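You operate a simulated robot arm through the tools that you are given. There is no shell and no other tool. Be economical: measure what you need, move in short steps, check, and stop when the job is done.

The job below is to be done with a simulated two-armed robot. You get a single attempt, and the scene is never put back.

JOB
Hold the yellow pan down, pull the small sieve off and jar both fractions.
Fine: rough grain in the SAMPLE jar, fines in the FINE jar; sieve on the sieve mat; pan put back.

The check looks at the end state, three seconds after you hand in, the way a careful person would. Anything else that was tipped, shoved, dropped, spilled or broken makes it a failure.

ROBOT AND FRAMES
Two 7-joint arms with two-finger parallel grippers on one trunk, on a base that drives. Base frame: it is fixed to the floor where the robot stands at the start and does not move with it; the origin is under the middle of the robot, x ahead of it, y to its left, z up; the surface under the hand at the start is at about z = 0.78. Lengths are in m, angles in degrees, forces in N, time in s.
The left shoulder is at the start at [0.06, 0.143, 0.978], the right one opposite. With the tool pointing down near the work surface each hand reaches from about 0.32 to 0.74 m from the robot's upright axis, wherever it stands, measured 20 degrees to its own side. Places, roughly: sieve mat [0.5, 0.7, 0.8]; small pan (21x10x5 cm) [0.5, 0.1, 0.8]. Payload 1.57 kg a hand.
The TCP of each hand is the grasp point between the finger pads, 0.03 m short of the fingertips. In the tool frame z runs along the fingers and y along their closing line. Largest opening 0.11 m; finger width 0.024, thickness 0.012; the body of the gripper, 0.048 by 0.112 m, starts 0.078 m behind the TCP.
Orientation is that of the tool frame in the base frame, as a unit quaternion [w, x, y, z]. With the fingers straight down and closing along the base's y, the tool's x points along the base's -x, its y along +y and its z along -z.

CONTROLS
- The arms move only by the tool servo_tool. It takes "left_plan", "right_plan" or both (then of equal length, played together; a hand with none holds still); each is one flat list of numbers, 6 for each row, row after row: the shift along the base's x, y, z in mm, then the turn, a rotation vector about the base's x, y, z in degrees. In form: [x, y, z, wx, wy, wz, x, y, z, wx, wy, wz, ...]. A call has 1 to 8 rows; each row shifts and turns the commanded pose from where the row before left it. "left_gripper" and "right_gripper" are, for a hand that has rows, the gripper command, from -1 (shut) to 1 (fully open), values between in proportion, set as the call begins (left out, the last holds). Rows are played at 5 a second. More than 0.05 m and 8.6 degrees between two rows, or a gripper value outside its range, and nothing of the call is played. A pose out of reach is approached as far as the arm can. The call stops where the force on the tool passes 40 N (or 10 N more than at its start, if that is more) or the arm is blocked; 0.2 s more then pass. The fingers move at their own pace (about 0.045 m/s each) and stop on an object; they squeeze with about 34 N. The grip force told is the motor's: it shows also when the fingers shut on nothing. Time passes only in rows, and 0.2 s behind the last, so rows that do not move let the fingers close. It gives the time, the measured TCP pose, the force on the tool (base axes), the opening and the grip force at its end, in the units of the frame above (readings bear some noise), with the torque about the TCP (base axes, N m) and any sound that the robot's microphone picked up.
- Cameras (640 x 400 px; columns grow to the right, rows downward): "scene" is now at [0.0351, 0.0305, 1.5805]; the picture's right is [0.43, -0.90, 0.00], its down [-0.73, -0.35, -0.59] and it looks along [0.53, 0.25, -0.81] (base axes); focal length 259 px, centre (320, 200). "left" rides on the left gripper at [0.07, -0.016, -0.141] in its tool frame; the picture's right is [0.23, 0.97, 0.00], its down [-0.85, 0.20, -0.48] and it looks along [-0.47, 0.11, 0.88] (tool axes); focal length 222 px, centre (320, 200). "right" rides on the right gripper at [0.07, 0.016, -0.141] in its tool frame; the picture's right is [-0.23, 0.97, 0.00], its down [-0.86, -0.20, -0.48] and it looks along [-0.47, -0.11, 0.88] (tool axes); focal length 222 px, centre (320, 200). There is no depth. A picture from a camera that has moved, and an enlarged one, comes with that camera's place and axes in the base frame and with its lens.
- snapshot(camera): a new picture of that camera. It takes no simulated time.
- slide_trunk(by): slides the trunk up (or, below 0, down) by that many m; the arms and the scene camera ride with it, the base frame stays. It gives what a move gives, with no picture.
- roll_base(legs): drives the robot by 1 to 6 legs, each [ahead, left, turn to the left] in m, m and degrees, along the robot's own axes; the way and the turn of a leg run together, so that a leg with both is an arc; at most 1.5 m and 180 degrees a leg. The arms and the cameras ride along, it lands a little off, and it stops where it bumps. It gives what a move gives.
- pan_tilt(pan, tilt): turns the head with the scene camera to pan (to the left, within 86 degrees either way) and tilt (down, from -29 to 69), counted from straight ahead of the robot. It gives what a move gives.
- inspect(camera, box): a new picture of the part [left, top, right, bottom] of that camera's present view, enlarged. It takes no simulated time.
- sign_off(): hands the job in; it is judged then, once.

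Go step by step. Nothing tells you exact positions but the pictures and the camera data: compare them with the known pose of the tool, close in by small moves and look again before you grip or let go. The budget is 120 turns and 108 pictures, counting those below and the enlarged ones. Unless the task says otherwise, let go and move clear before handing in, and close with one line.

The tools are called after "Request:" as name(argument=value, ...) on one line, values as JSON. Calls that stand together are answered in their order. servo_tool: Moves the arms, as the interface text tells. Its arguments: {"type":"object","properties":{"left_plan":{"type":"array"},"left_gripper":{"type":"number"},"right_plan":{"type":"array"},"right_gripper":{"type":"number"}},"required":[]} The other tools are called the same way: slide_trunk (by) slides the trunk up or down; roll_base (legs) drives the base; pan_tilt (pan, tilt) turns the head that bears the scene camera; snapshot (camera) takes a picture; inspect (camera, box) takes an enlarged picture of a part of a camera's view; sign_off () hands the job in.

At the start:

```text
time_s: 0.0
left_tool_pos: [0.4498, 0.3673, 1.11]
left_orientation: [0.0, 0.0, 1.0, 0.0]
left_ft_force: [-0.9, -0.1, 0.0]
left_ft_torque: [0.0, 0.01, -0.02]
left_opening: 0.1102
left_grasp_force: 0.2
right_tool_pos: [0.5073, -0.1139, 1.1516]
right_orientation: [0.0, 0.0, 1.0, 0.0]
right_ft_force: [0.0, -0.4, -0.3]
right_ft_torque: [0.0, 0.0, 0.0]
right_opening: 0.11
right_grasp_force: 0.1
trunk travel left (down, up): [-0.577, 0.013]
robot x, y, heading: [0.001, 0.0012, -0.2]
head pan, tilt: [25.5, 54.2]
```

scene: 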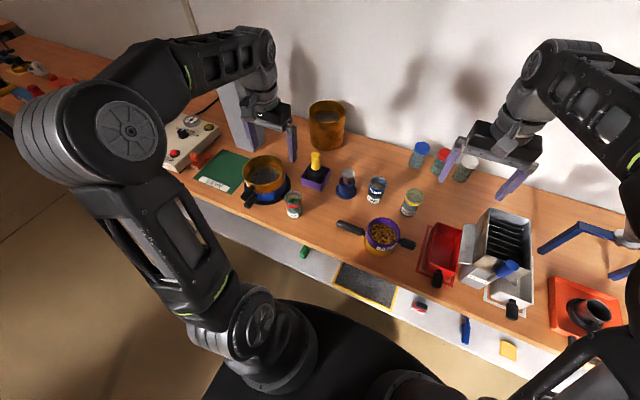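
right: 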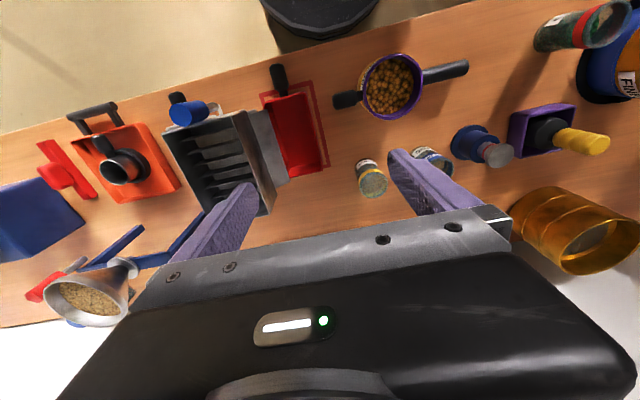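
left: 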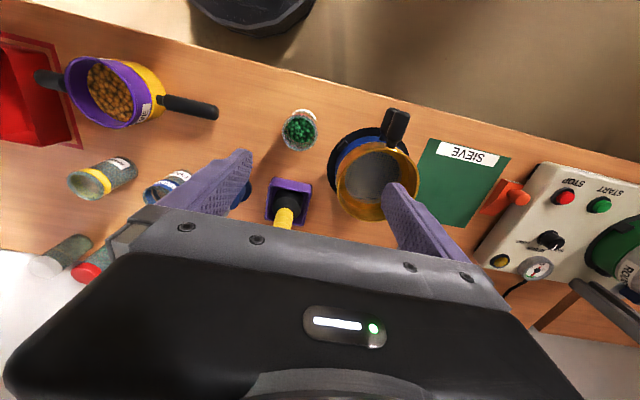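

I see a yellow pan with a purple sieve full of grain in front of me, several jars behind it and a green SIEVE mat at the left. First I look closer to read the labels.

Request:
inspect(camera="scene", box=[320, 130, 480, 270])

Request:
inspect(camera="scene", box=[180, 90, 420, 240])

Request:
inspect(camera="left", box=[0, 40, 340, 300])

Request:
inspect(camera="right", box=[320, 20, 640, 220])

```text
2.86 times, centred on (400, 200) of scene
camera zoom: at [0.0351, 0.0305, 1.5805], right [0.43, -0.9, 0.0], down [-0.73, -0.35, -0.59], along [0.53, 0.25, -0.81], focal length 739 px, centre (91, 200)
```

zoom: 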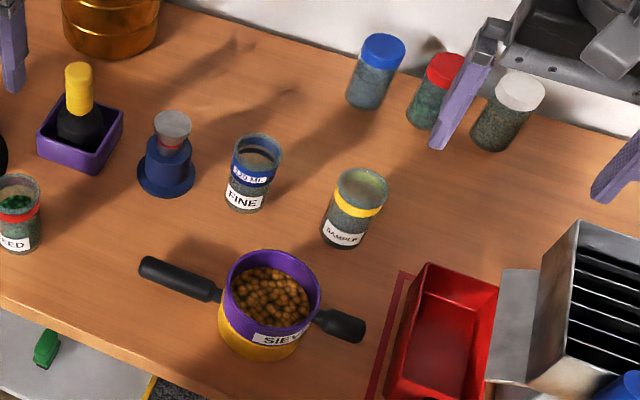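

```text
2.67 times, centred on (300, 165) of scene
camera zoom: at [0.0351, 0.0305, 1.5805], right [0.43, -0.9, 0.0], down [-0.73, -0.35, -0.59], along [0.53, 0.25, -0.81], focal length 690 px, centre (373, 293)
```

zoom: 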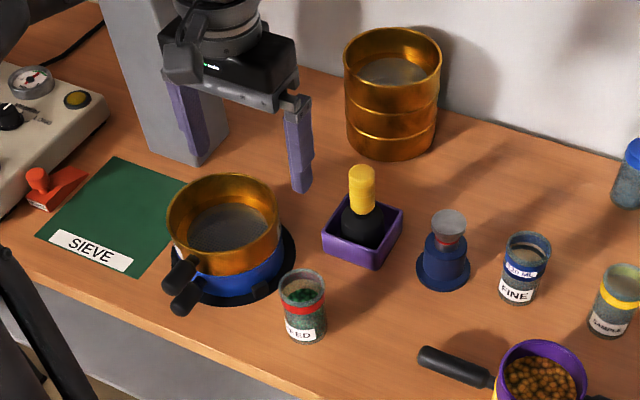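

```text
1.54 times, centred on (170, 170) of left
camera zoom: at [0.3799, 0.3498, 1.2516], right [-0.23, 0.97, 0.0], down [0.85, 0.2, 0.48], along [0.47, 0.11, -0.88], focal length 342 px, centre (551, 246)
```

zoom: 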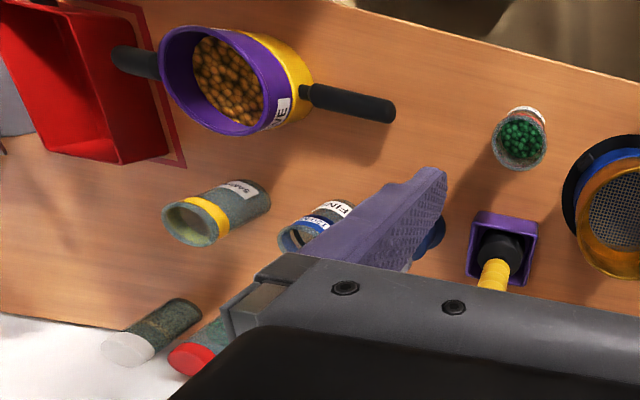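

```text
2.00 times, centred on (480, 120) of right
camera zoom: at [0.437, -0.098, 1.2935], right [0.23, 0.97, 0.0], down [0.85, -0.2, 0.48], along [0.47, -0.11, -0.88], focal length 444 px, centre (0, 360)
```

zoom: 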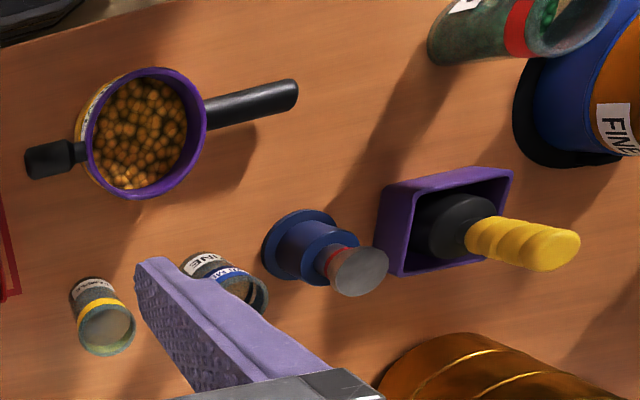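

The pan and sieve stand at about [0.48, 0.03]. I need to know which handle belongs to which, so I zoom in harder.

Request:
inspect(camera="right", box=[325, 45, 475, 130])

Request:
inspect(camera="left", box=[20, 50, 230, 210])

Request:
inspect(camera="scene", box=[325, 165, 435, 265])

```text
4.27 times, centred on (400, 88) of right
camera zoom: at [0.437, -0.098, 1.2935], right [0.23, 0.97, 0.0], down [0.85, -0.2, 0.48], along [0.47, -0.11, -0.88], focal length 948 px, centre (-21, 680)
```

zoom: 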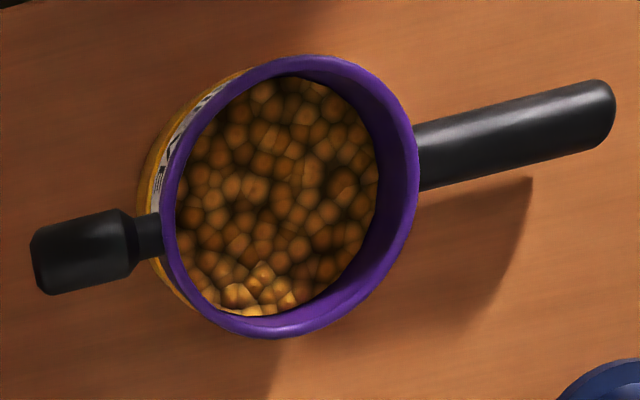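

```text
2.50 times, centred on (125, 130) of left
camera zoom: at [0.3799, 0.3498, 1.2516], right [-0.23, 0.97, 0.0], down [0.85, 0.2, 0.48], along [0.47, 0.11, -0.88], focal length 555 px, centre (808, 375)
```

zoom: 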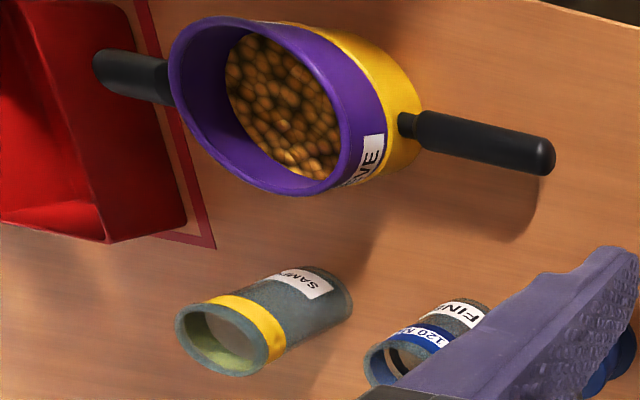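

```text
4.00 times, centred on (380, 215) of scene
camera zoom: at [0.0351, 0.0305, 1.5805], right [0.43, -0.9, 0.0], down [-0.73, -0.35, -0.59], along [0.53, 0.25, -0.81], focal length 1035 px, centre (80, 140)
```

zoom: 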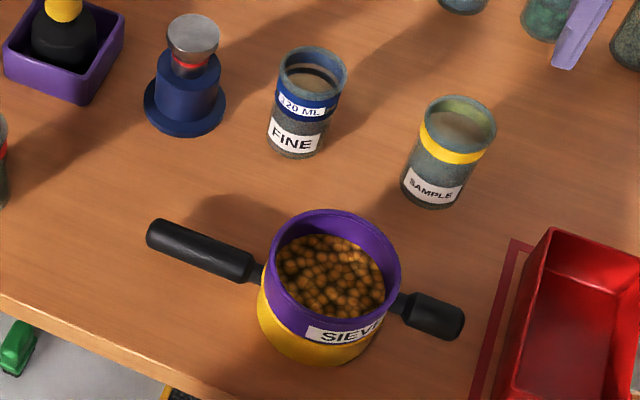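

The yellow pan's long handle points to +y (middle about [0.481, 0.130, 0.817]). The purple sieve's short handle points to -y (about [0.481, -0.062, 0.857]). SAMPLE and FINE stand at about x 0.66. I turn both hands so that they close along x, high above.

Request:
servo_tool(left_plan=[4, -24, 0, 0, 0, -8.5, 4, -24, 0, 0, 0, -8.5, 4, -24, 0, 0, 0, -8.5, 4, -24, 0, 0, 0, -8.5, 4, -24, 0, 0, 0, -8.5, 4, -24, 0, 0, 0, -8.5, 4, -24, 0, 0, 0, -8.5, 3, -24, 0, 0, 0, -8.5], right_plan=[-3, 0, -8, 0, 0, 8.5, -3, 0, -8, 0, 0, 8.5, -3, 0, -8, 0, 0, 8.5, -3, 0, -8, 0, 0, 8.5, -3, 0, -8, 0, 0, 8.5, -3, 0, -8, 0, 0, 8.5, -4, 0, -8, 0, 0, 8.5, -4, 0, -8, 0, 0, 8.5])

Request:
servo_tool(left_plan=[0, 0, -20, 0, 0, -7.3, 0, 0, -20, 0, 0, -7.3, 0, 0, -20, 0, 0, -7.4, 0, 0, 0, 0, 0, 0], right_plan=[0, 0, 0, 0, 0, 7.3, 0, 0, 0, 0, 0, 7.3, 0, 0, 0, 0, 0, 7.4, 0, 0, 0, 0, 0, 0])

Request:
snapshot(camera="left")

Request:
snapshot(camera="right")

Request:
snapshot(camera="scene")

```text
time_s: 1.8
left_tool_pos: [0.4796, 0.1745, 1.1115]
left_orientation: [0.0, 0.561, 0.828, 0.0]
left_ft_force: [0.1, 0.2, -0.2]
left_ft_torque: [0.02, 0.0, 0.01]
left_opening: 0.1101
left_grasp_force: 0.0
right_tool_pos: [0.4802, -0.1151, 1.0884]
right_orientation: [0.0, -0.561, 0.828, 0.0]
right_ft_force: [0.2, 0.3, 0.0]
right_ft_torque: [0.02, -0.01, 0.02]
right_opening: 0.11
right_grasp_force: 0.0
trunk travel left (down, up): [-0.577, 0.013]
robot x, y, heading: [-0.003, -0.0015, 0.3]
head pan, tilt: [25.5, 54.2]
```

```text
time_s: 2.8
left_tool_pos: [0.4801, 0.1762, 1.0509]
left_orientation: [0.0, 0.708, 0.706, 0.0]
left_ft_force: [0.2, 0.1, 0.5]
left_ft_torque: [0.0, -0.03, -0.01]
left_opening: 0.1099
left_grasp_force: 0.0
right_tool_pos: [0.4795, -0.1146, 1.089]
right_orientation: [-0.001, 0.708, -0.706, -0.001]
right_ft_force: [-0.6, 0.0, 0.5]
right_ft_torque: [0.0, -0.01, 0.0]
right_opening: 0.1102
right_grasp_force: 0.0
trunk travel left (down, up): [-0.577, 0.013]
robot x, y, heading: [-0.0012, 0.002, 0.1]
head pan, tilt: [25.5, 54.2]
```

```text
97 pictures are left
camera left: at [0.4635, 0.2447, 1.1917], right [0.97, 0.23, 0.0], down [0.2, -0.86, 0.48], along [0.11, -0.47, -0.88], focal length 222 px, centre (320, 200)
```

left: 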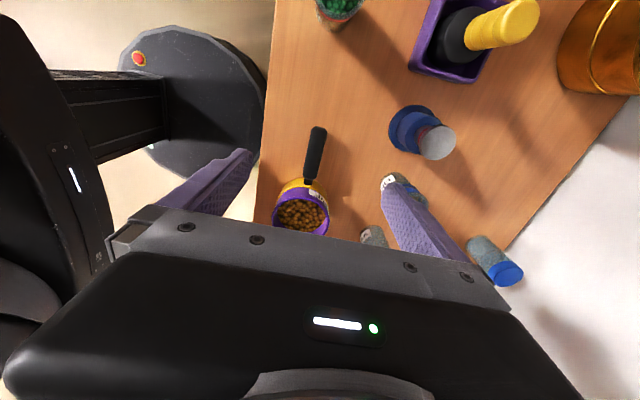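

```text
96 pictures are left
camera right: at [0.4642, -0.1837, 1.2298], right [-0.97, 0.23, 0.0], down [0.2, 0.85, 0.48], along [0.11, 0.47, -0.88], focal length 222 px, centre (320, 200)
```

right: 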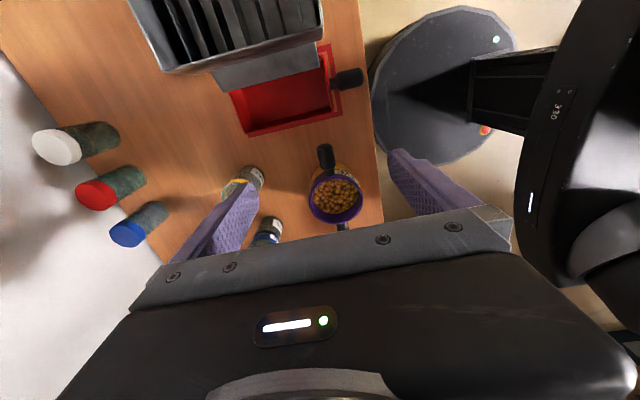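

```text
95 pictures are left
camera scene: at [0.0349, 0.0305, 1.5805], right [0.43, -0.9, 0.0], down [-0.73, -0.35, -0.59], along [0.53, 0.25, -0.81], focal length 259 px, centre (320, 200)
```

scene: 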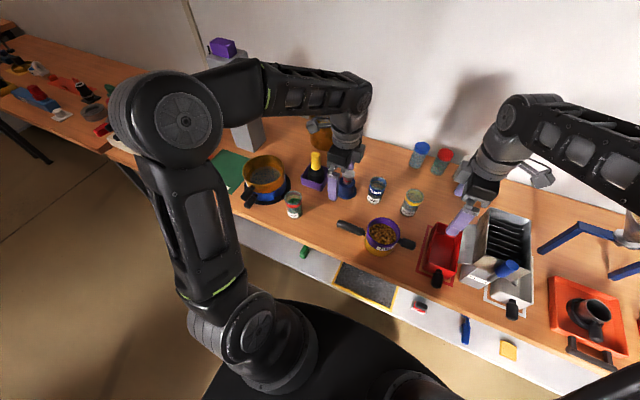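

Both hands are turned. Next I lower the left hand toward the pan handle and lean the right hand by 21 degrees for the later pour, still above its handle.

Request:
servo_tool(left_plan=[0, -14, -40, 0, 0, 0, 0, -14, -40, 0, 0, 0, 1, -13, -40, 0, 0, 0, 0, 0, -30, 0, 0, 0, 0, 0, 0, 0, 0, 0], right_plan=[0, 17, -40, 0, 7, 0, 0, 17, -40, 0, 7, 0, 1, 18, -40, 0, 7, 0, 0, 0, -20, 0, 0, 0, 0, 0, 0, 0, 0, 0], left_gripper=0.2, right_gripper=0.2)

Request:
snapshot(camera="left")

Request:
snapshot(camera="right")

Request:
inspect(camera="scene", box=[300, 150, 460, 270])

```text
time_s: 4.0
left_tool_pos: [0.4807, 0.1328, 0.9001]
left_orientation: [0.0, 0.708, 0.707, -0.001]
left_ft_force: [-0.1, -0.4, -0.1]
left_ft_torque: [-0.02, -0.01, 0.03]
left_opening: 0.0659
left_grasp_force: 0.0
right_tool_pos: [0.4807, -0.0631, 0.9479]
right_orientation: [0.128, 0.696, -0.695, -0.129]
right_ft_force: [-0.2, 0.5, 0.7]
right_ft_torque: [-0.01, -0.04, 0.0]
right_opening: 0.0657
right_grasp_force: 0.0
trunk travel left (down, up): [-0.577, 0.013]
robot x, y, heading: [0.0004, 0.0024, -0.1]
head pan, tilt: [25.5, 54.2]
```

```text
94 pictures are left
camera left: at [0.4649, 0.2015, 1.0414], right [0.97, 0.23, 0.0], down [0.2, -0.85, 0.48], along [0.11, -0.47, -0.88], focal length 222 px, centre (320, 200)
```

left: 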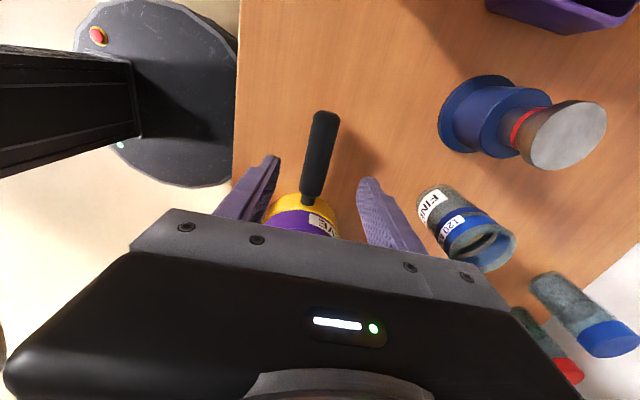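

```text
93 pictures are left
camera right: at [0.5169, -0.1322, 1.0861], right [-0.91, 0.23, 0.35], down [0.36, 0.85, 0.38], along [-0.21, 0.47, -0.86], focal length 222 px, centre (320, 200)
```

right: 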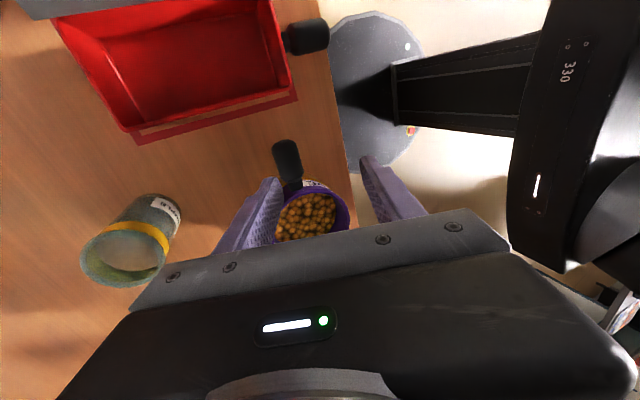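

```text
3.33 times, centred on (380, 210) of scene
camera zoom: at [0.0354, 0.0306, 1.5805], right [0.43, -0.9, 0.0], down [-0.73, -0.35, -0.59], along [0.53, 0.25, -0.81], focal length 863 px, centre (120, 167)
```

zoom: 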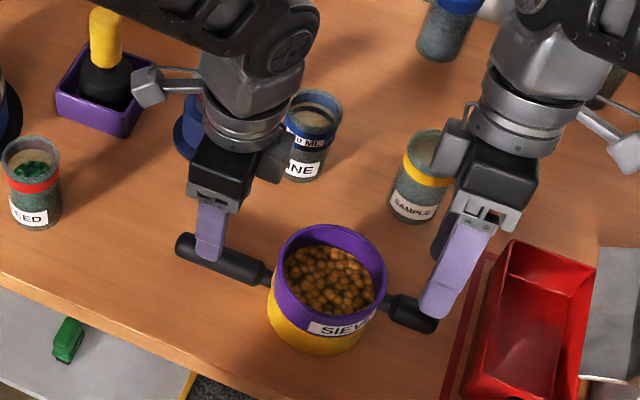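

The handles lie along y, pan at x 0.477 and sieve at x 0.485. I lower both hands onto them and close the left first.

Request:
servo_tool(left_plan=[-3, 0, -30, 0, 0, 0, 0, 0, -30, 0, 0, 0, 0, 0, -17, 0, 0, 0, 0, 0, 0, 0, 0, 0], right_plan=[4, 0, -30, 0, 0, 0, 0, 0, -30, 0, 0, 0, 0, 0, -27, 0, 0, 0, 0, 0, 0, 0, 0, 0])

Request:
snapshot(camera="left")

Request:
snapshot(camera="right")

Request:
inspect(camera="scene", box=[300, 150, 460, 270])

```text
time_s: 5.0
left_tool_pos: [0.478, 0.1336, 0.8221]
left_orientation: [0.0, 0.707, 0.707, 0.0]
left_ft_force: [-0.1, -1.0, 0.3]
left_ft_torque: [0.03, -0.02, 0.01]
left_opening: 0.066
left_grasp_force: 0.1
right_tool_pos: [0.4845, -0.0631, 0.8591]
right_orientation: [-0.128, -0.695, 0.695, 0.13]
right_ft_force: [-0.6, 0.6, 0.4]
right_ft_torque: [-0.01, 0.0, 0.01]
right_opening: 0.066
right_grasp_force: 0.1
trunk travel left (down, up): [-0.577, 0.013]
robot x, y, heading: [0.0027, -0.0014, -0.0]
head pan, tilt: [25.5, 54.2]
```

```text
91 pictures are left
camera left: at [0.4621, 0.2019, 0.9646], right [0.97, 0.23, 0.0], down [0.2, -0.85, 0.48], along [0.11, -0.47, -0.88], focal length 222 px, centre (320, 200)
```

left: 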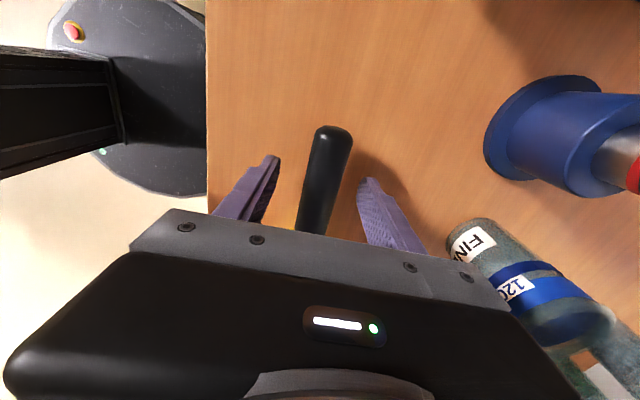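

```text
90 pictures are left
camera right: at [0.5204, -0.1335, 0.9978], right [-0.91, 0.23, 0.35], down [0.36, 0.85, 0.38], along [-0.21, 0.47, -0.86], focal length 222 px, centre (320, 200)
```

right: 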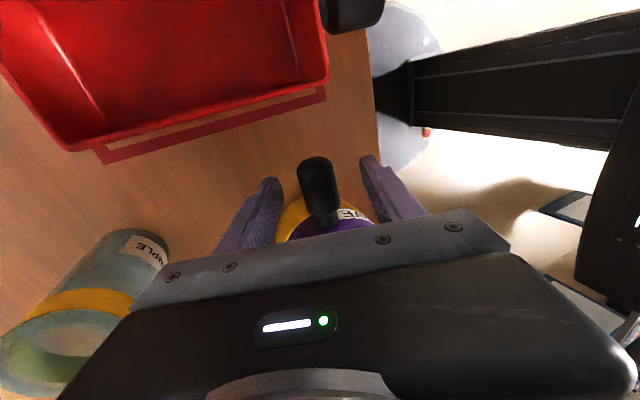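

```text
3.33 times, centred on (380, 210) of scene
camera zoom: at [0.0347, 0.0305, 1.5805], right [0.43, -0.9, 0.0], down [-0.73, -0.35, -0.59], along [0.53, 0.25, -0.81], focal length 863 px, centre (120, 167)
```

zoom: 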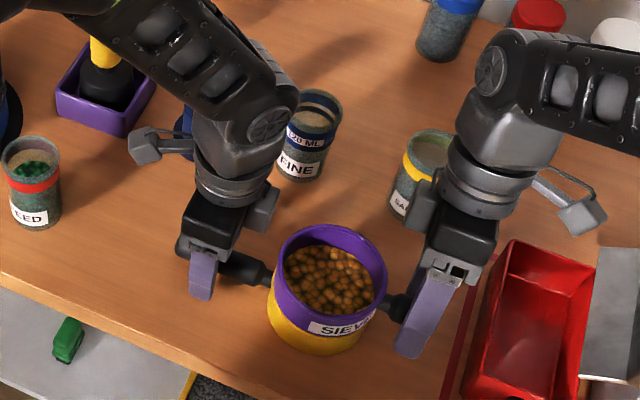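

Both handles lie between the fingers. I close the left on the pan handle, then the right on the sieve handle.

Request:
servo_tool(left_plan=[0, 0, 0, 0, 0, 0, 0, 0, 0, 0, 0, 0, 0, 0, 0, 0, 0, 0, 0, 0, 0, 0, 0, 0, 0, 0, 0, 0, 0, 0], left_gripper=-1)

Request:
servo_tool(right_plan=[0, 0, 0, 0, 0, 0, 0, 0, 0, 0, 0, 0, 0, 0, 0, 0, 0, 0, 0, 0, 0, 0, 0, 0, 0, 0, 0, 0, 0, 0], right_gripper=-1)

Request:
snapshot(camera="left")

Request:
inspect(camera="scene", box=[300, 150, 460, 270])

```text
time_s: 6.2
left_tool_pos: [0.4798, 0.1336, 0.822]
left_orientation: [0.0, 0.707, 0.707, 0.0]
left_ft_force: [1.0, -0.3, 0.2]
left_ft_torque: [-0.03, -0.03, 0.13]
left_opening: 0.0269
left_grasp_force: 34.5
right_tool_pos: [0.4844, -0.0638, 0.8595]
right_orientation: [-0.129, -0.695, 0.695, 0.13]
right_ft_force: [0.4, 0.0, 1.0]
right_ft_torque: [0.02, -0.01, 0.04]
right_opening: 0.0662
right_grasp_force: 0.1
trunk travel left (down, up): [-0.577, 0.013]
robot x, y, heading: [-0.0011, 0.0003, 0.1]
head pan, tilt: [25.5, 54.2]
```

```text
time_s: 7.4
left_tool_pos: [0.4789, 0.1335, 0.8236]
left_orientation: [0.0, 0.707, 0.707, 0.0]
left_ft_force: [1.0, 0.0, 2.4]
left_ft_torque: [-0.21, -0.01, 0.0]
left_opening: 0.027
left_grasp_force: 34.0
right_tool_pos: [0.4844, -0.0646, 0.8607]
right_orientation: [0.128, 0.695, -0.695, -0.129]
right_ft_force: [1.4, 0.1, -0.5]
right_ft_torque: [0.03, -0.06, -0.08]
right_opening: 0.0272
right_grasp_force: 33.9
trunk travel left (down, up): [-0.577, 0.013]
robot x, y, heading: [-0.0056, -0.0009, 0.1]
head pan, tilt: [25.5, 54.2]
```

```text
88 pictures are left
camera left: at [0.4625, 0.2018, 0.9646], right [0.97, 0.23, 0.0], down [0.2, -0.85, 0.48], along [0.11, -0.47, -0.88], focal length 222 px, centre (320, 200)
```

left: 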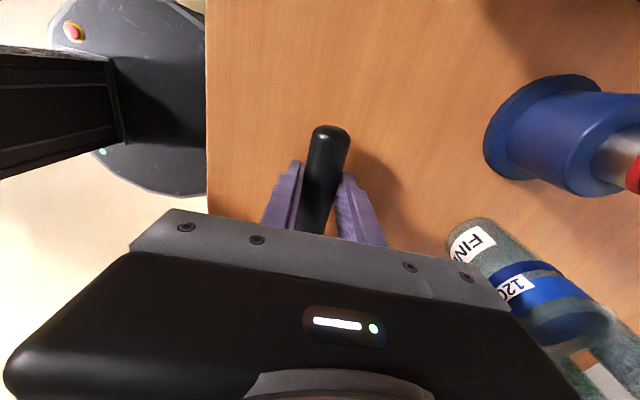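

```text
3.33 times, centred on (380, 210) of scene
camera zoom: at [0.0353, 0.0304, 1.5805], right [0.43, -0.9, 0.0], down [-0.73, -0.35, -0.59], along [0.53, 0.25, -0.81], focal length 863 px, centre (120, 167)
```

zoom: 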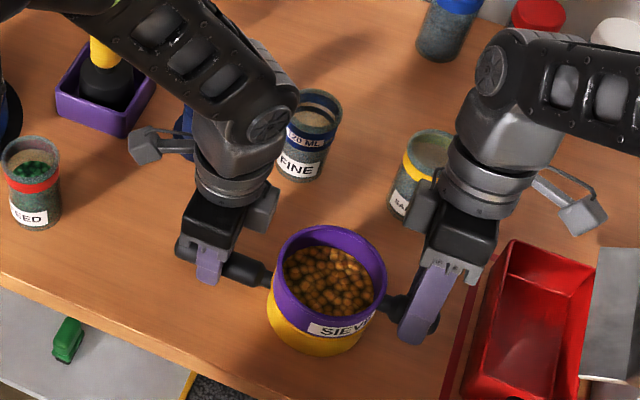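

Both handles are held. The right hand now pulls straight up slowly while the left holds.

Request:
servo_tool(right_plan=[0, 0, 2, 0, 0, 0, 0, 0, 2, 0, 0, 0, 0, 0, 2, 0, 0, 0, 0, 0, 2, 0, 0, 0, 0, 0, 2, 0, 0, 0])

Request:
inspect(camera="scene", box=[300, 150, 460, 270])

```text
time_s: 8.6
left_tool_pos: [0.4775, 0.1332, 0.8224]
left_orientation: [-0.001, 0.707, 0.707, -0.001]
left_ft_force: [0.8, 1.0, 1.4]
left_ft_torque: [0.0, -0.05, 0.06]
left_opening: 0.0271
left_grasp_force: 34.1
right_tool_pos: [0.4853, -0.0621, 0.872]
right_orientation: [-0.129, -0.695, 0.695, 0.129]
right_ft_force: [-0.3, -0.5, -1.5]
right_ft_torque: [-0.1, -0.03, 0.0]
right_opening: 0.0269
right_grasp_force: 33.9
trunk travel left (down, up): [-0.577, 0.013]
robot x, y, heading: [0.0009, -0.0019, 0.1]
head pan, tilt: [25.5, 54.2]
```

```text
3.33 times, centred on (380, 210) of scene
camera zoom: at [0.0353, 0.0305, 1.5805], right [0.43, -0.9, 0.0], down [-0.73, -0.35, -0.59], along [0.53, 0.25, -0.81], focal length 863 px, centre (120, 167)
```

zoom: 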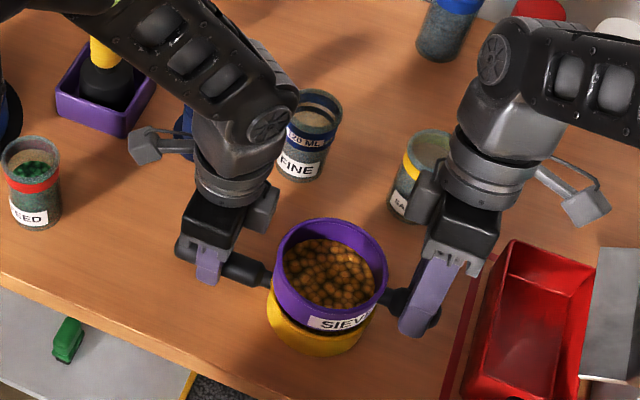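

It comes out: the sieve rose 11 mm and the pan stayed down. I keep lifting straight.

Request:
servo_tool(right_plan=[0, 0, 5, 0, 0, 0, 0, 0, 8, 0, 0, 0, 0, 0, 10, 0, 0, 0, 0, 0, 12, 0, 0, 0, 0, 0, 12, 0, 0, 0, 0, 0, 12, 0, 0, 0, 0, 0, 12, 0, 0, 0, 0, 0, 0, 0, 0, 0])

Request:
snapshot(camera="scene")

Request:
inspect(camera="scene", box=[300, 150, 460, 270])

Request:
snapshot(camera="right")

```text
time_s: 10.4
left_tool_pos: [0.4783, 0.1332, 0.8226]
left_orientation: [0.0, 0.707, 0.707, -0.001]
left_ft_force: [0.0, 0.1, 0.7]
left_ft_torque: [0.12, 0.03, -0.04]
left_opening: 0.0271
left_grasp_force: 33.9
right_tool_pos: [0.4845, -0.0632, 0.9427]
right_orientation: [0.128, 0.695, -0.695, -0.13]
right_ft_force: [0.3, -0.2, -1.3]
right_ft_torque: [-0.1, 0.0, 0.01]
right_opening: 0.0267
right_grasp_force: 34.1
trunk travel left (down, up): [-0.577, 0.013]
robot x, y, heading: [0.0009, -0.0001, -0.1]
head pan, tilt: [25.5, 54.2]
```

```text
85 pictures are left
camera scene: at [0.0354, 0.0305, 1.5805], right [0.43, -0.9, 0.0], down [-0.73, -0.35, -0.59], along [0.53, 0.25, -0.81], focal length 259 px, centre (320, 200)
```

scene: 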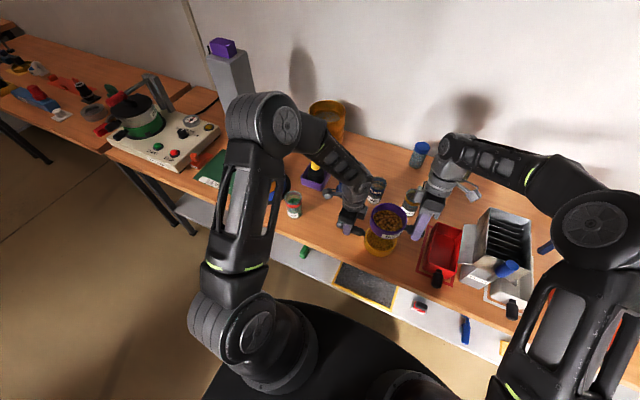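

```text
3.33 times, centred on (380, 210) of scene
camera zoom: at [0.0354, 0.0305, 1.5805], right [0.43, -0.9, 0.0], down [-0.73, -0.35, -0.59], along [0.53, 0.25, -0.81], focal length 863 px, centre (120, 167)
```

zoom: 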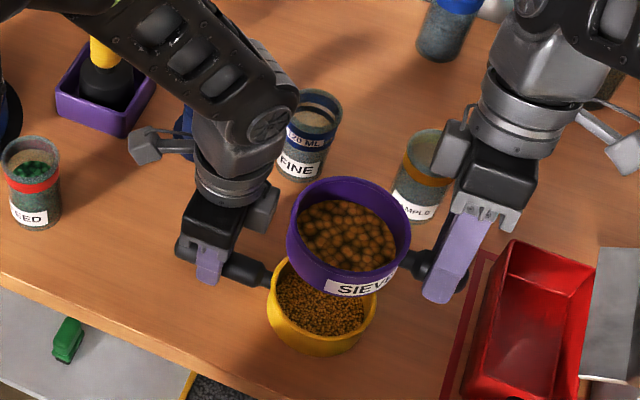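

```text
83 pictures are left
camera right: at [0.5212, -0.1331, 1.0798], right [-0.91, 0.23, 0.35], down [0.36, 0.85, 0.38], along [-0.21, 0.47, -0.86], focal length 222 px, centre (320, 200)
```

right: 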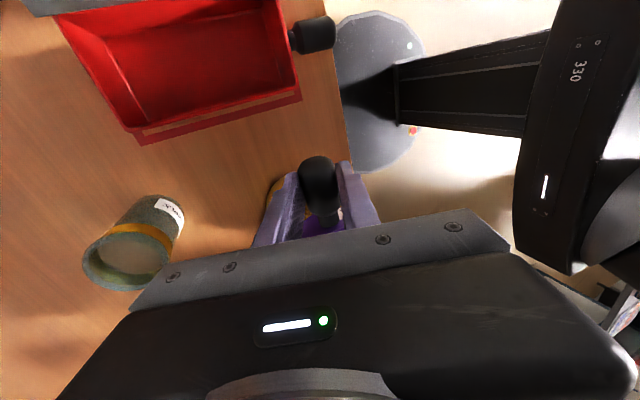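

The sieve is free and the fines are in the pan. SAMPLE's rim is at about [0.655, -0.035, 0.866] and FINE's at [0.657, 0.095, 0.866], both about 6 cm wide. The left hand lets go of the pan and backs off, and the right raises the sieve level.

Request:
servo_tool(left_plan=[0, 0, 0, 0, 0, 0, 0, 0, 0, 0, 0, 0, 0, 0, 0, 0, 0, 0], left_gripper=0.2)

Request:
servo_tool(left_plan=[0, 0, 20, 0, 0, 0, 0, 0, 35, 0, 0, 0, 0, 0, 45, 0, 0, 0, 0, 20, 40, 0, 0, 0, 0, 40, 20, 0, 0, 0, 0, 40, 0, 0, 0, 0, 0, 20, 0, 0, 0, 0], right_plan=[0, 0, 8, 0, 0, 0, 0, 0, 12, 0, 0, 0, 0, 0, 12, 0, 0, 0, 0, 0, 12, 0, 0, 0, 0, 0, 12, 0, 0, 0, 0, 0, 8, 0, 0, 0, 0, 0, 0, 0, 0, 0])

Request:
inspect(camera="scene", box=[300, 130, 460, 260])

Request:
snapshot(camera="right")

Request:
snapshot(camera="left")

```text
time_s: 11.2
left_tool_pos: [0.4786, 0.1326, 0.8235]
left_orientation: [0.0, 0.707, 0.707, 0.0]
left_ft_force: [-0.4, 0.2, -0.2]
left_ft_torque: [0.01, 0.0, 0.0]
left_opening: 0.066
left_grasp_force: 0.0
right_tool_pos: [0.4841, -0.0641, 0.9421]
right_orientation: [-0.128, -0.695, 0.695, 0.13]
right_ft_force: [0.1, 0.4, -0.3]
right_ft_torque: [-0.11, 0.02, 0.05]
right_opening: 0.0271
right_grasp_force: 34.1
trunk travel left (down, up): [-0.577, 0.013]
robot x, y, heading: [-0.0013, 0.0019, 0.0]
head pan, tilt: [25.5, 54.2]
```

```text
time_s: 12.8
left_tool_pos: [0.4799, 0.2536, 0.9814]
left_orientation: [0.0, 0.708, 0.706, 0.0]
left_ft_force: [-0.1, 0.3, -0.1]
left_ft_torque: [-0.05, 0.02, 0.01]
left_opening: 0.066
left_grasp_force: 0.1
right_tool_pos: [0.4838, -0.0628, 0.9866]
right_orientation: [0.129, 0.695, -0.695, -0.13]
right_ft_force: [0.1, 0.3, -1.3]
right_ft_torque: [-0.12, -0.01, 0.0]
right_opening: 0.027
right_grasp_force: 33.8
right hand out of reach, approached as far as the arm can: row 5, 6
trunk travel left (down, up): [-0.577, 0.013]
robot x, y, heading: [-0.0007, -0.0012, -0.2]
head pan, tilt: [25.5, 54.2]
```

```text
3.08 times, centred on (380, 195) of scene
camera zoom: at [0.0354, 0.0304, 1.5805], right [0.43, -0.9, 0.0], down [-0.73, -0.35, -0.59], along [0.53, 0.25, -0.81], focal length 796 px, centre (135, 215)
```

zoom: 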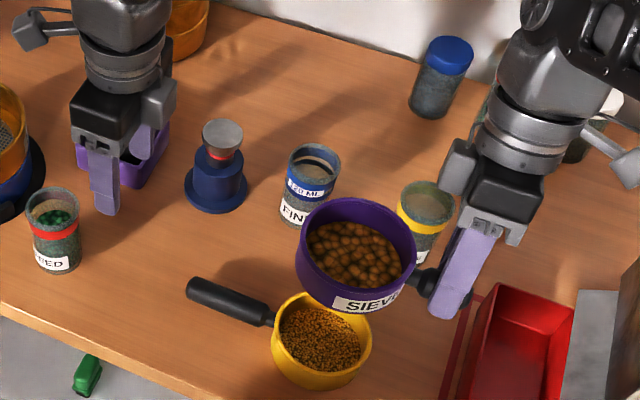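

```text
81 pictures are left
camera right: at [0.5205, -0.1328, 1.1234], right [-0.91, 0.23, 0.35], down [0.36, 0.85, 0.38], along [-0.21, 0.47, -0.86], focal length 222 px, centre (320, 200)
```

right: 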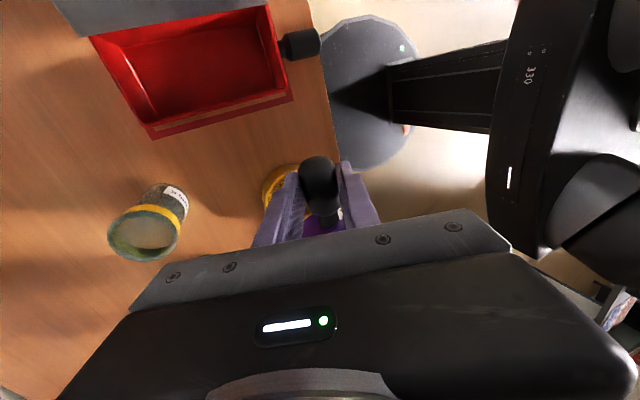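

```text
80 pictures are left
camera left: at [0.4628, 0.3224, 1.1235], right [0.97, 0.23, 0.0], down [0.2, -0.85, 0.48], along [0.11, -0.47, -0.88], focal length 222 px, centre (320, 200)
```

left: 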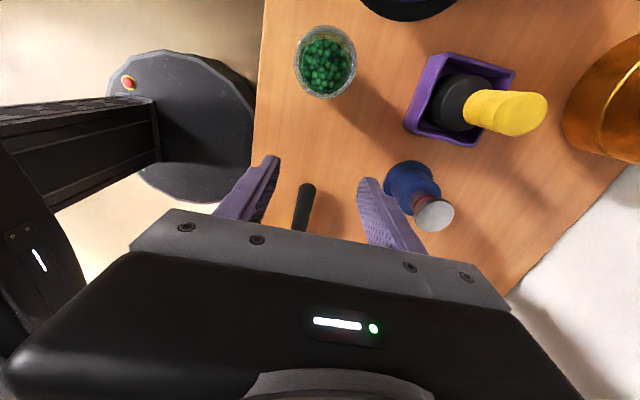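

The sieve is level and clear. I carry it right and forward over SAMPLE, lowering a little and taking out most of the lean so the rim tilts toward me only slightly.

Request:
servo_tool(right_plan=[0, -14, -12, 0, 0, 0, 10, -14, -12, 0, 0, 0, 25, -14, -8, 0, 0, 0, 30, -13, 0, 0, -3, 0, 30, 0, 0, 0, -3, 0, 30, 0, 0, 0, -3, 0, 15, 0, 0, 0, -3, 0, 0, 0, 0, 0, 0, 0])

Request:
inspect(camera="scene", box=[300, 100, 540, 250])

Request:
snapshot(camera="left")

```text
time_s: 14.6
left_tool_pos: [0.4783, 0.2534, 0.9821]
left_orientation: [0.0, 0.708, 0.707, 0.0]
left_ft_force: [-0.8, 0.5, 0.5]
left_ft_torque: [0.0, 0.02, 0.0]
left_opening: 0.066
left_grasp_force: 0.2
right_tool_pos: [0.5861, -0.1178, 0.9537]
right_orientation: [-0.073, -0.703, 0.704, 0.074]
right_ft_force: [0.2, 0.5, -1.5]
right_ft_torque: [-0.1, -0.04, -0.02]
right_opening: 0.0269
right_grasp_force: 33.6
right hand out of reach, approached as far as the arm can: row 5, 6
trunk travel left (down, up): [-0.577, 0.013]
robot x, y, heading: [-0.0011, 0.0029, -0.1]
head pan, tilt: [25.5, 54.2]
```

```text
2.67 times, centred on (420, 175) of scene
camera zoom: at [0.0354, 0.0304, 1.5805], right [0.43, -0.9, 0.0], down [-0.73, -0.35, -0.59], along [0.53, 0.25, -0.81], focal length 690 px, centre (53, 267)
```

zoom: 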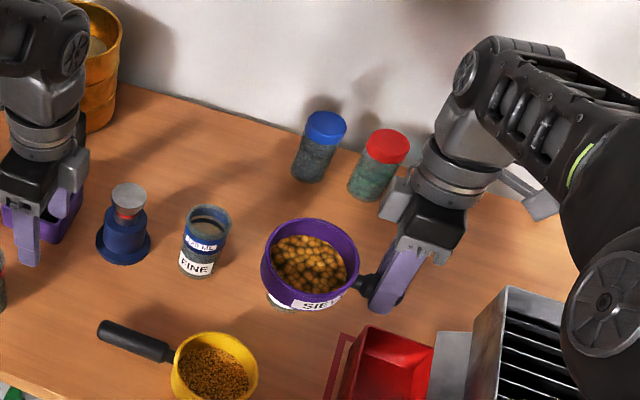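

```text
78 pictures are left
camera left: at [0.4628, 0.3223, 1.1233], right [0.97, 0.23, 0.0], down [0.2, -0.85, 0.48], along [0.11, -0.47, -0.88], focal length 222 px, centre (320, 200)
```

left: 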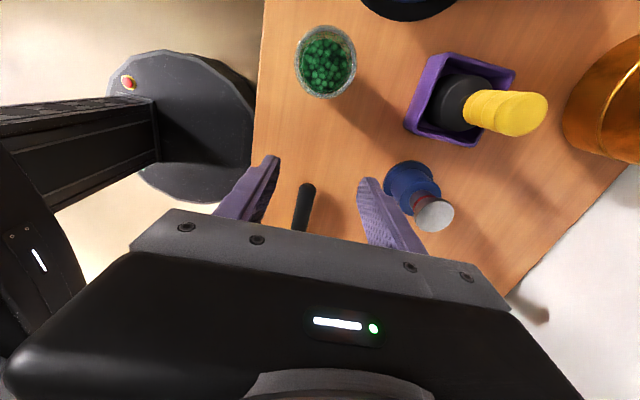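

The arm runs out of forward reach there, so I will drive the robot 8 cm ahead. First I lift the left hand for clearance.

Request:
servo_tool(left_plan=[0, 0, 30, 0, 0, 0, 0, 0, 30, 0, 0, 0, 0, 0, 0, 0, 0, 0])

Request:
roll_base(legs=[[0.04, 0, 0]])

Request:
roll_base(legs=[[0.04, 0, 0]])

Request:
snapshot(camera="scene")

Request:
snapshot(camera="right")

```text
time_s: 15.4
left_tool_pos: [0.4776, 0.2532, 1.0425]
left_orientation: [0.001, 0.707, 0.707, 0.0]
left_ft_force: [-1.4, -0.1, 0.4]
left_ft_torque: [0.02, -0.01, -0.03]
left_opening: 0.0661
left_grasp_force: 0.1
right_tool_pos: [0.5862, -0.1176, 0.9541]
right_orientation: [-0.072, -0.703, 0.704, 0.074]
right_ft_force: [0.2, 1.0, -2.1]
right_ft_torque: [-0.1, 0.02, 0.0]
right_opening: 0.0269
right_grasp_force: 34.5
trunk travel left (down, up): [-0.577, 0.013]
robot x, y, heading: [-0.0004, 0.0007, -0.1]
head pan, tilt: [25.5, 54.2]
```

```text
time_s: 16.3
left_tool_pos: [0.5205, 0.2551, 1.0396]
left_orientation: [-0.002, 0.706, 0.708, -0.001]
left_ft_force: [0.0, -0.4, -0.2]
left_ft_torque: [0.0, 0.07, -0.01]
left_opening: 0.0658
left_grasp_force: 0.1
right_tool_pos: [0.6271, -0.1165, 0.9531]
right_orientation: [0.074, 0.703, -0.703, -0.075]
right_ft_force: [0.0, 0.6, -2.6]
right_ft_torque: [-0.13, 0.08, -0.02]
right_opening: 0.0266
right_grasp_force: 34.0
trunk travel left (down, up): [-0.577, 0.013]
robot x, y, heading: [0.0404, -0.0005, 0.1]
head pan, tilt: [25.5, 54.2]
```

```text
time_s: 17.2
left_tool_pos: [0.559, 0.2541, 1.04]
left_orientation: [-0.002, 0.707, 0.707, -0.001]
left_ft_force: [0.4, 0.5, -0.2]
left_ft_torque: [0.02, 0.08, 0.01]
left_opening: 0.0661
left_grasp_force: 0.0
right_tool_pos: [0.6678, -0.1171, 0.9537]
right_orientation: [-0.075, -0.703, 0.703, 0.074]
right_ft_force: [-0.3, -0.5, -2.1]
right_ft_torque: [-0.18, 0.06, 0.0]
right_opening: 0.0267
right_grasp_force: 33.8
trunk travel left (down, up): [-0.577, 0.013]
robot x, y, heading: [0.0817, -0.0031, -0.3]
head pan, tilt: [25.5, 54.2]
```

```text
77 pictures are left
camera scene: at [0.1173, 0.0306, 1.5804], right [0.43, -0.9, 0.0], down [-0.73, -0.35, -0.58], along [0.53, 0.25, -0.81], focal length 259 px, centre (320, 200)
```

scene: 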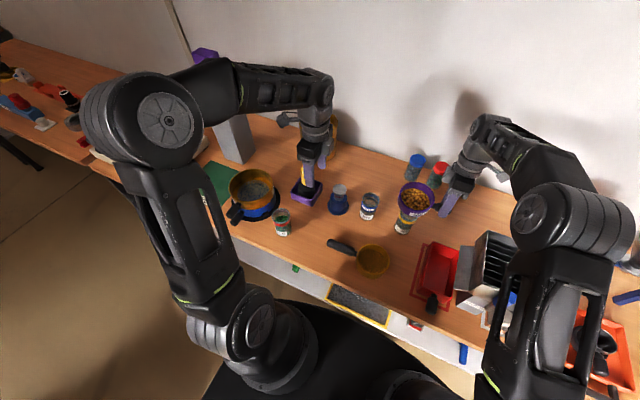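

```text
76 pictures are left
camera right: at [0.6814, -0.1869, 1.0942], right [-0.95, 0.23, 0.2], down [0.3, 0.85, 0.43], along [-0.08, 0.47, -0.88], focal length 222 px, centre (320, 200)
```

right: 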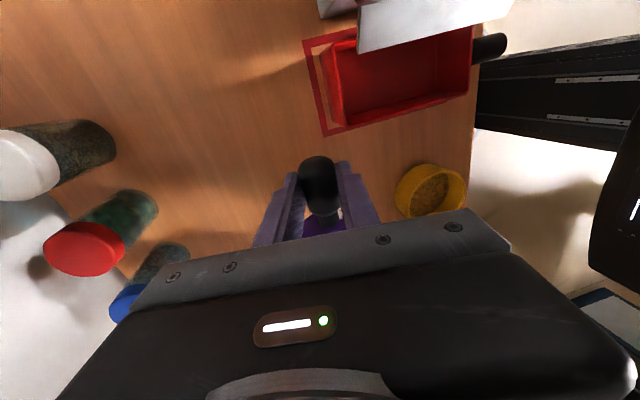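

The drive was clean and the sieve now hangs over SAMPLE. I bring it to the start pose for pouring, tilted about 30 degrees.

Request:
servo_tool(right_plan=[15, -1, -2, 0, -3, 0, 15, 0, -4, 0, -3, 0, 12, 0, -4, 0, -3, 0, 10, 0, -4, 0, -3, 0, 0, 0, 0, 0, 0, 0])

Request:
inspect(camera="scene", box=[340, 140, 480, 250])

Request:
snapshot(camera="left")

```text
time_s: 18.4
left_tool_pos: [0.557, 0.2544, 1.0422]
left_orientation: [-0.001, 0.707, 0.707, -0.001]
left_ft_force: [-0.7, 0.5, 0.5]
left_ft_torque: [0.0, 0.03, 0.0]
left_opening: 0.0658
left_grasp_force: 0.0
right_tool_pos: [0.7166, -0.1177, 0.9392]
right_orientation: [0.001, -0.707, 0.707, 0.0]
right_ft_force: [0.8, 0.1, -0.9]
right_ft_torque: [-0.09, -0.02, -0.02]
right_opening: 0.027
right_grasp_force: 33.8
trunk travel left (down, up): [-0.577, 0.013]
robot x, y, heading: [0.0788, -0.0039, 0.1]
head pan, tilt: [25.5, 54.2]
```

```text
3.64 times, centred on (410, 195) of scene
camera zoom: at [0.1146, 0.0306, 1.5805], right [0.43, -0.9, 0.0], down [-0.73, -0.35, -0.59], along [0.53, 0.25, -0.81], focal length 941 px, centre (-7, 218)
```

zoom: 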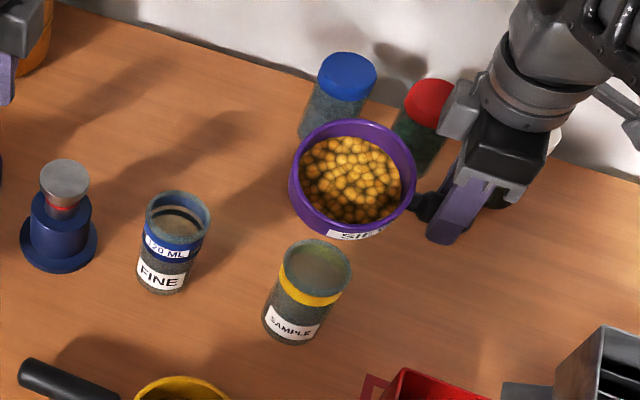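

```text
74 pictures are left
camera left: at [0.5412, 0.3229, 1.1831], right [0.97, 0.23, 0.0], down [0.2, -0.85, 0.48], along [0.11, -0.47, -0.88], focal length 222 px, centre (320, 200)
```

left: 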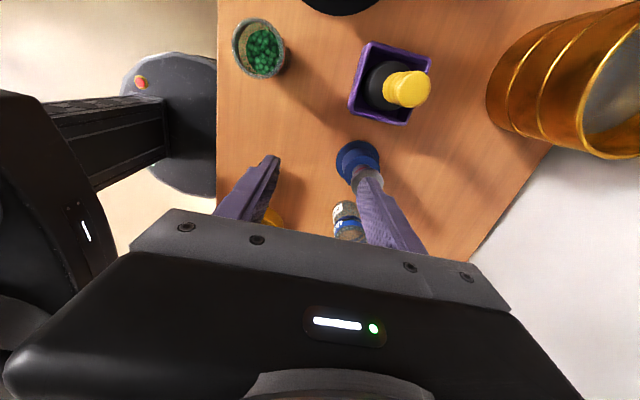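

The geometry agrees with the picture: the lip is over the jar's mouth. I tilt on slowly to about 45 degrees and look.

Request:
servo_tool(right_plan=[1, 0, 1, 0, -4, 0, 0, 0, 1, 0, -4, 0, 0, 0, 1, 0, -4, 0, 0, 0, 1, 0, -4, 0, -1, 0, 1, 0, -4, 0, -1, 0, 1, 0, -4, 0, 0, 0, 0, 0, 0, 0])

Request:
inspect(camera="scene", box=[340, 140, 480, 250])

```text
time_s: 20.0
left_tool_pos: [0.5587, 0.255, 1.042]
left_orientation: [-0.001, 0.707, 0.707, -0.001]
left_ft_force: [-0.1, 0.0, 0.2]
left_ft_torque: [-0.01, -0.01, 0.01]
left_opening: 0.0658
left_grasp_force: 0.1
right_tool_pos: [0.7171, -0.119, 0.9452]
right_orientation: [0.148, -0.691, 0.691, -0.148]
right_ft_force: [0.2, -0.2, -1.6]
right_ft_torque: [-0.08, 0.03, 0.0]
right_opening: 0.0269
right_grasp_force: 34.1
trunk travel left (down, up): [-0.577, 0.013]
robot x, y, heading: [0.0783, 0.0045, -0.1]
head pan, tilt: [25.5, 54.2]
```

```text
3.64 times, centred on (410, 195) of scene
camera zoom: at [0.1147, 0.0305, 1.5805], right [0.43, -0.9, 0.0], down [-0.73, -0.35, -0.59], along [0.53, 0.25, -0.81], focal length 941 px, centre (-7, 218)
```

zoom: 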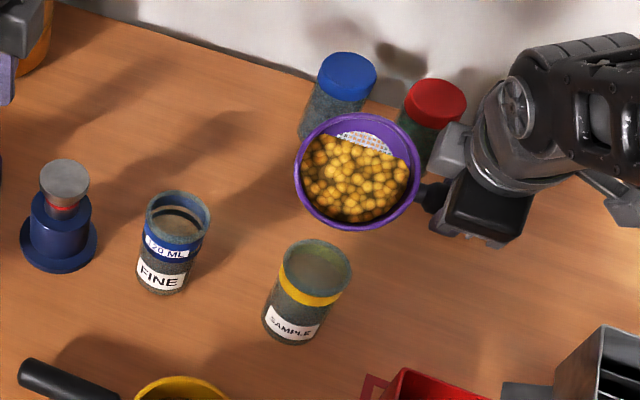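

Grain is gathering at the lip but nothing has fallen yet. I continue to 60 degrees.

Request:
servo_tool(right_plan=[-3, 1, 0, 0, -3, 0, -3, 0, 0, 0, -3, 0, -3, 0, 0, 0, -3, 0, -3, 0, 0, 0, -3, 0, -2, 0, 0, 0, -3, 0, 0, 0, 0, 0, 0, 0])

Request:
inspect(camera="scene", box=[340, 140, 480, 250])

```text
time_s: 21.4
left_tool_pos: [0.5572, 0.2537, 1.0425]
left_orientation: [0.0, 0.707, 0.707, 0.0]
left_ft_force: [0.4, -0.3, -0.4]
left_ft_torque: [0.0, 0.02, 0.0]
left_opening: 0.0661
left_grasp_force: 0.0
right_tool_pos: [0.7017, -0.1171, 0.9453]
right_orientation: [0.238, -0.666, 0.666, -0.237]
right_ft_force: [0.5, -0.7, -1.3]
right_ft_torque: [-0.13, 0.04, -0.01]
right_opening: 0.0269
right_grasp_force: 33.6
trunk travel left (down, up): [-0.577, 0.013]
robot x, y, heading: [0.0777, -0.0019, -0.1]
head pan, tilt: [25.5, 54.2]
```

```text
3.64 times, centred on (410, 195) of scene
camera zoom: at [0.1146, 0.0302, 1.5805], right [0.43, -0.9, 0.0], down [-0.73, -0.35, -0.59], along [0.53, 0.25, -0.81], focal length 941 px, centre (-7, 218)
```

zoom: 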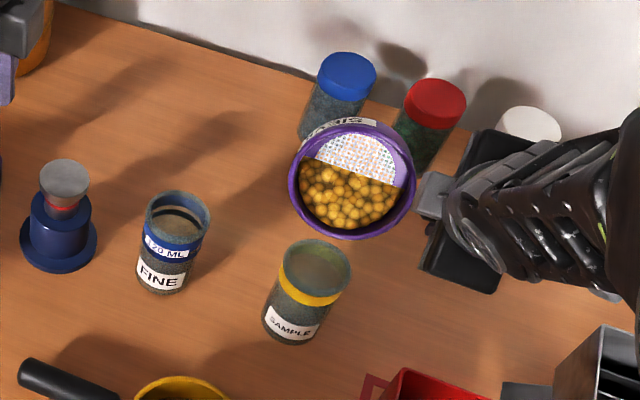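

Still nothing falls at 60 degrees. I go on in small steps.

Request:
servo_tool(right_plan=[-2, 0, 0, 0, -2, 0, -2, 0, 0, 0, -2, 0, -2, 0, 0, 0, -2, 0, -2, 0, 0, 0, -2, 0, 0, 0, 0, 0, 0, 0])

Request:
inspect(camera="scene", box=[340, 140, 480, 250])

```text
time_s: 22.6
left_tool_pos: [0.5584, 0.2542, 1.0411]
left_orientation: [0.0, 0.707, 0.707, -0.001]
left_ft_force: [-0.2, -0.1, 0.6]
left_ft_torque: [-0.01, -0.05, 0.01]
left_opening: 0.0661
left_grasp_force: 0.0
right_tool_pos: [0.6948, -0.1182, 0.9457]
right_orientation: [-0.283, 0.648, -0.648, 0.281]
right_ft_force: [-0.6, 0.2, -1.3]
right_ft_torque: [-0.11, -0.01, 0.02]
right_opening: 0.0268
right_grasp_force: 33.6
trunk travel left (down, up): [-0.577, 0.013]
robot x, y, heading: [0.0771, -0.0021, 0.2]
head pan, tilt: [25.5, 54.2]
```

```text
3.64 times, centred on (410, 195) of scene
camera zoom: at [0.1145, 0.0304, 1.5805], right [0.43, -0.9, 0.0], down [-0.73, -0.35, -0.59], along [0.53, 0.25, -0.81], focal length 941 px, centre (-7, 218)
```

zoom: 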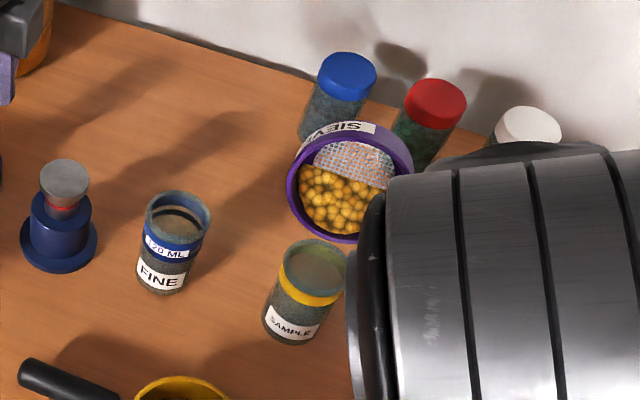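

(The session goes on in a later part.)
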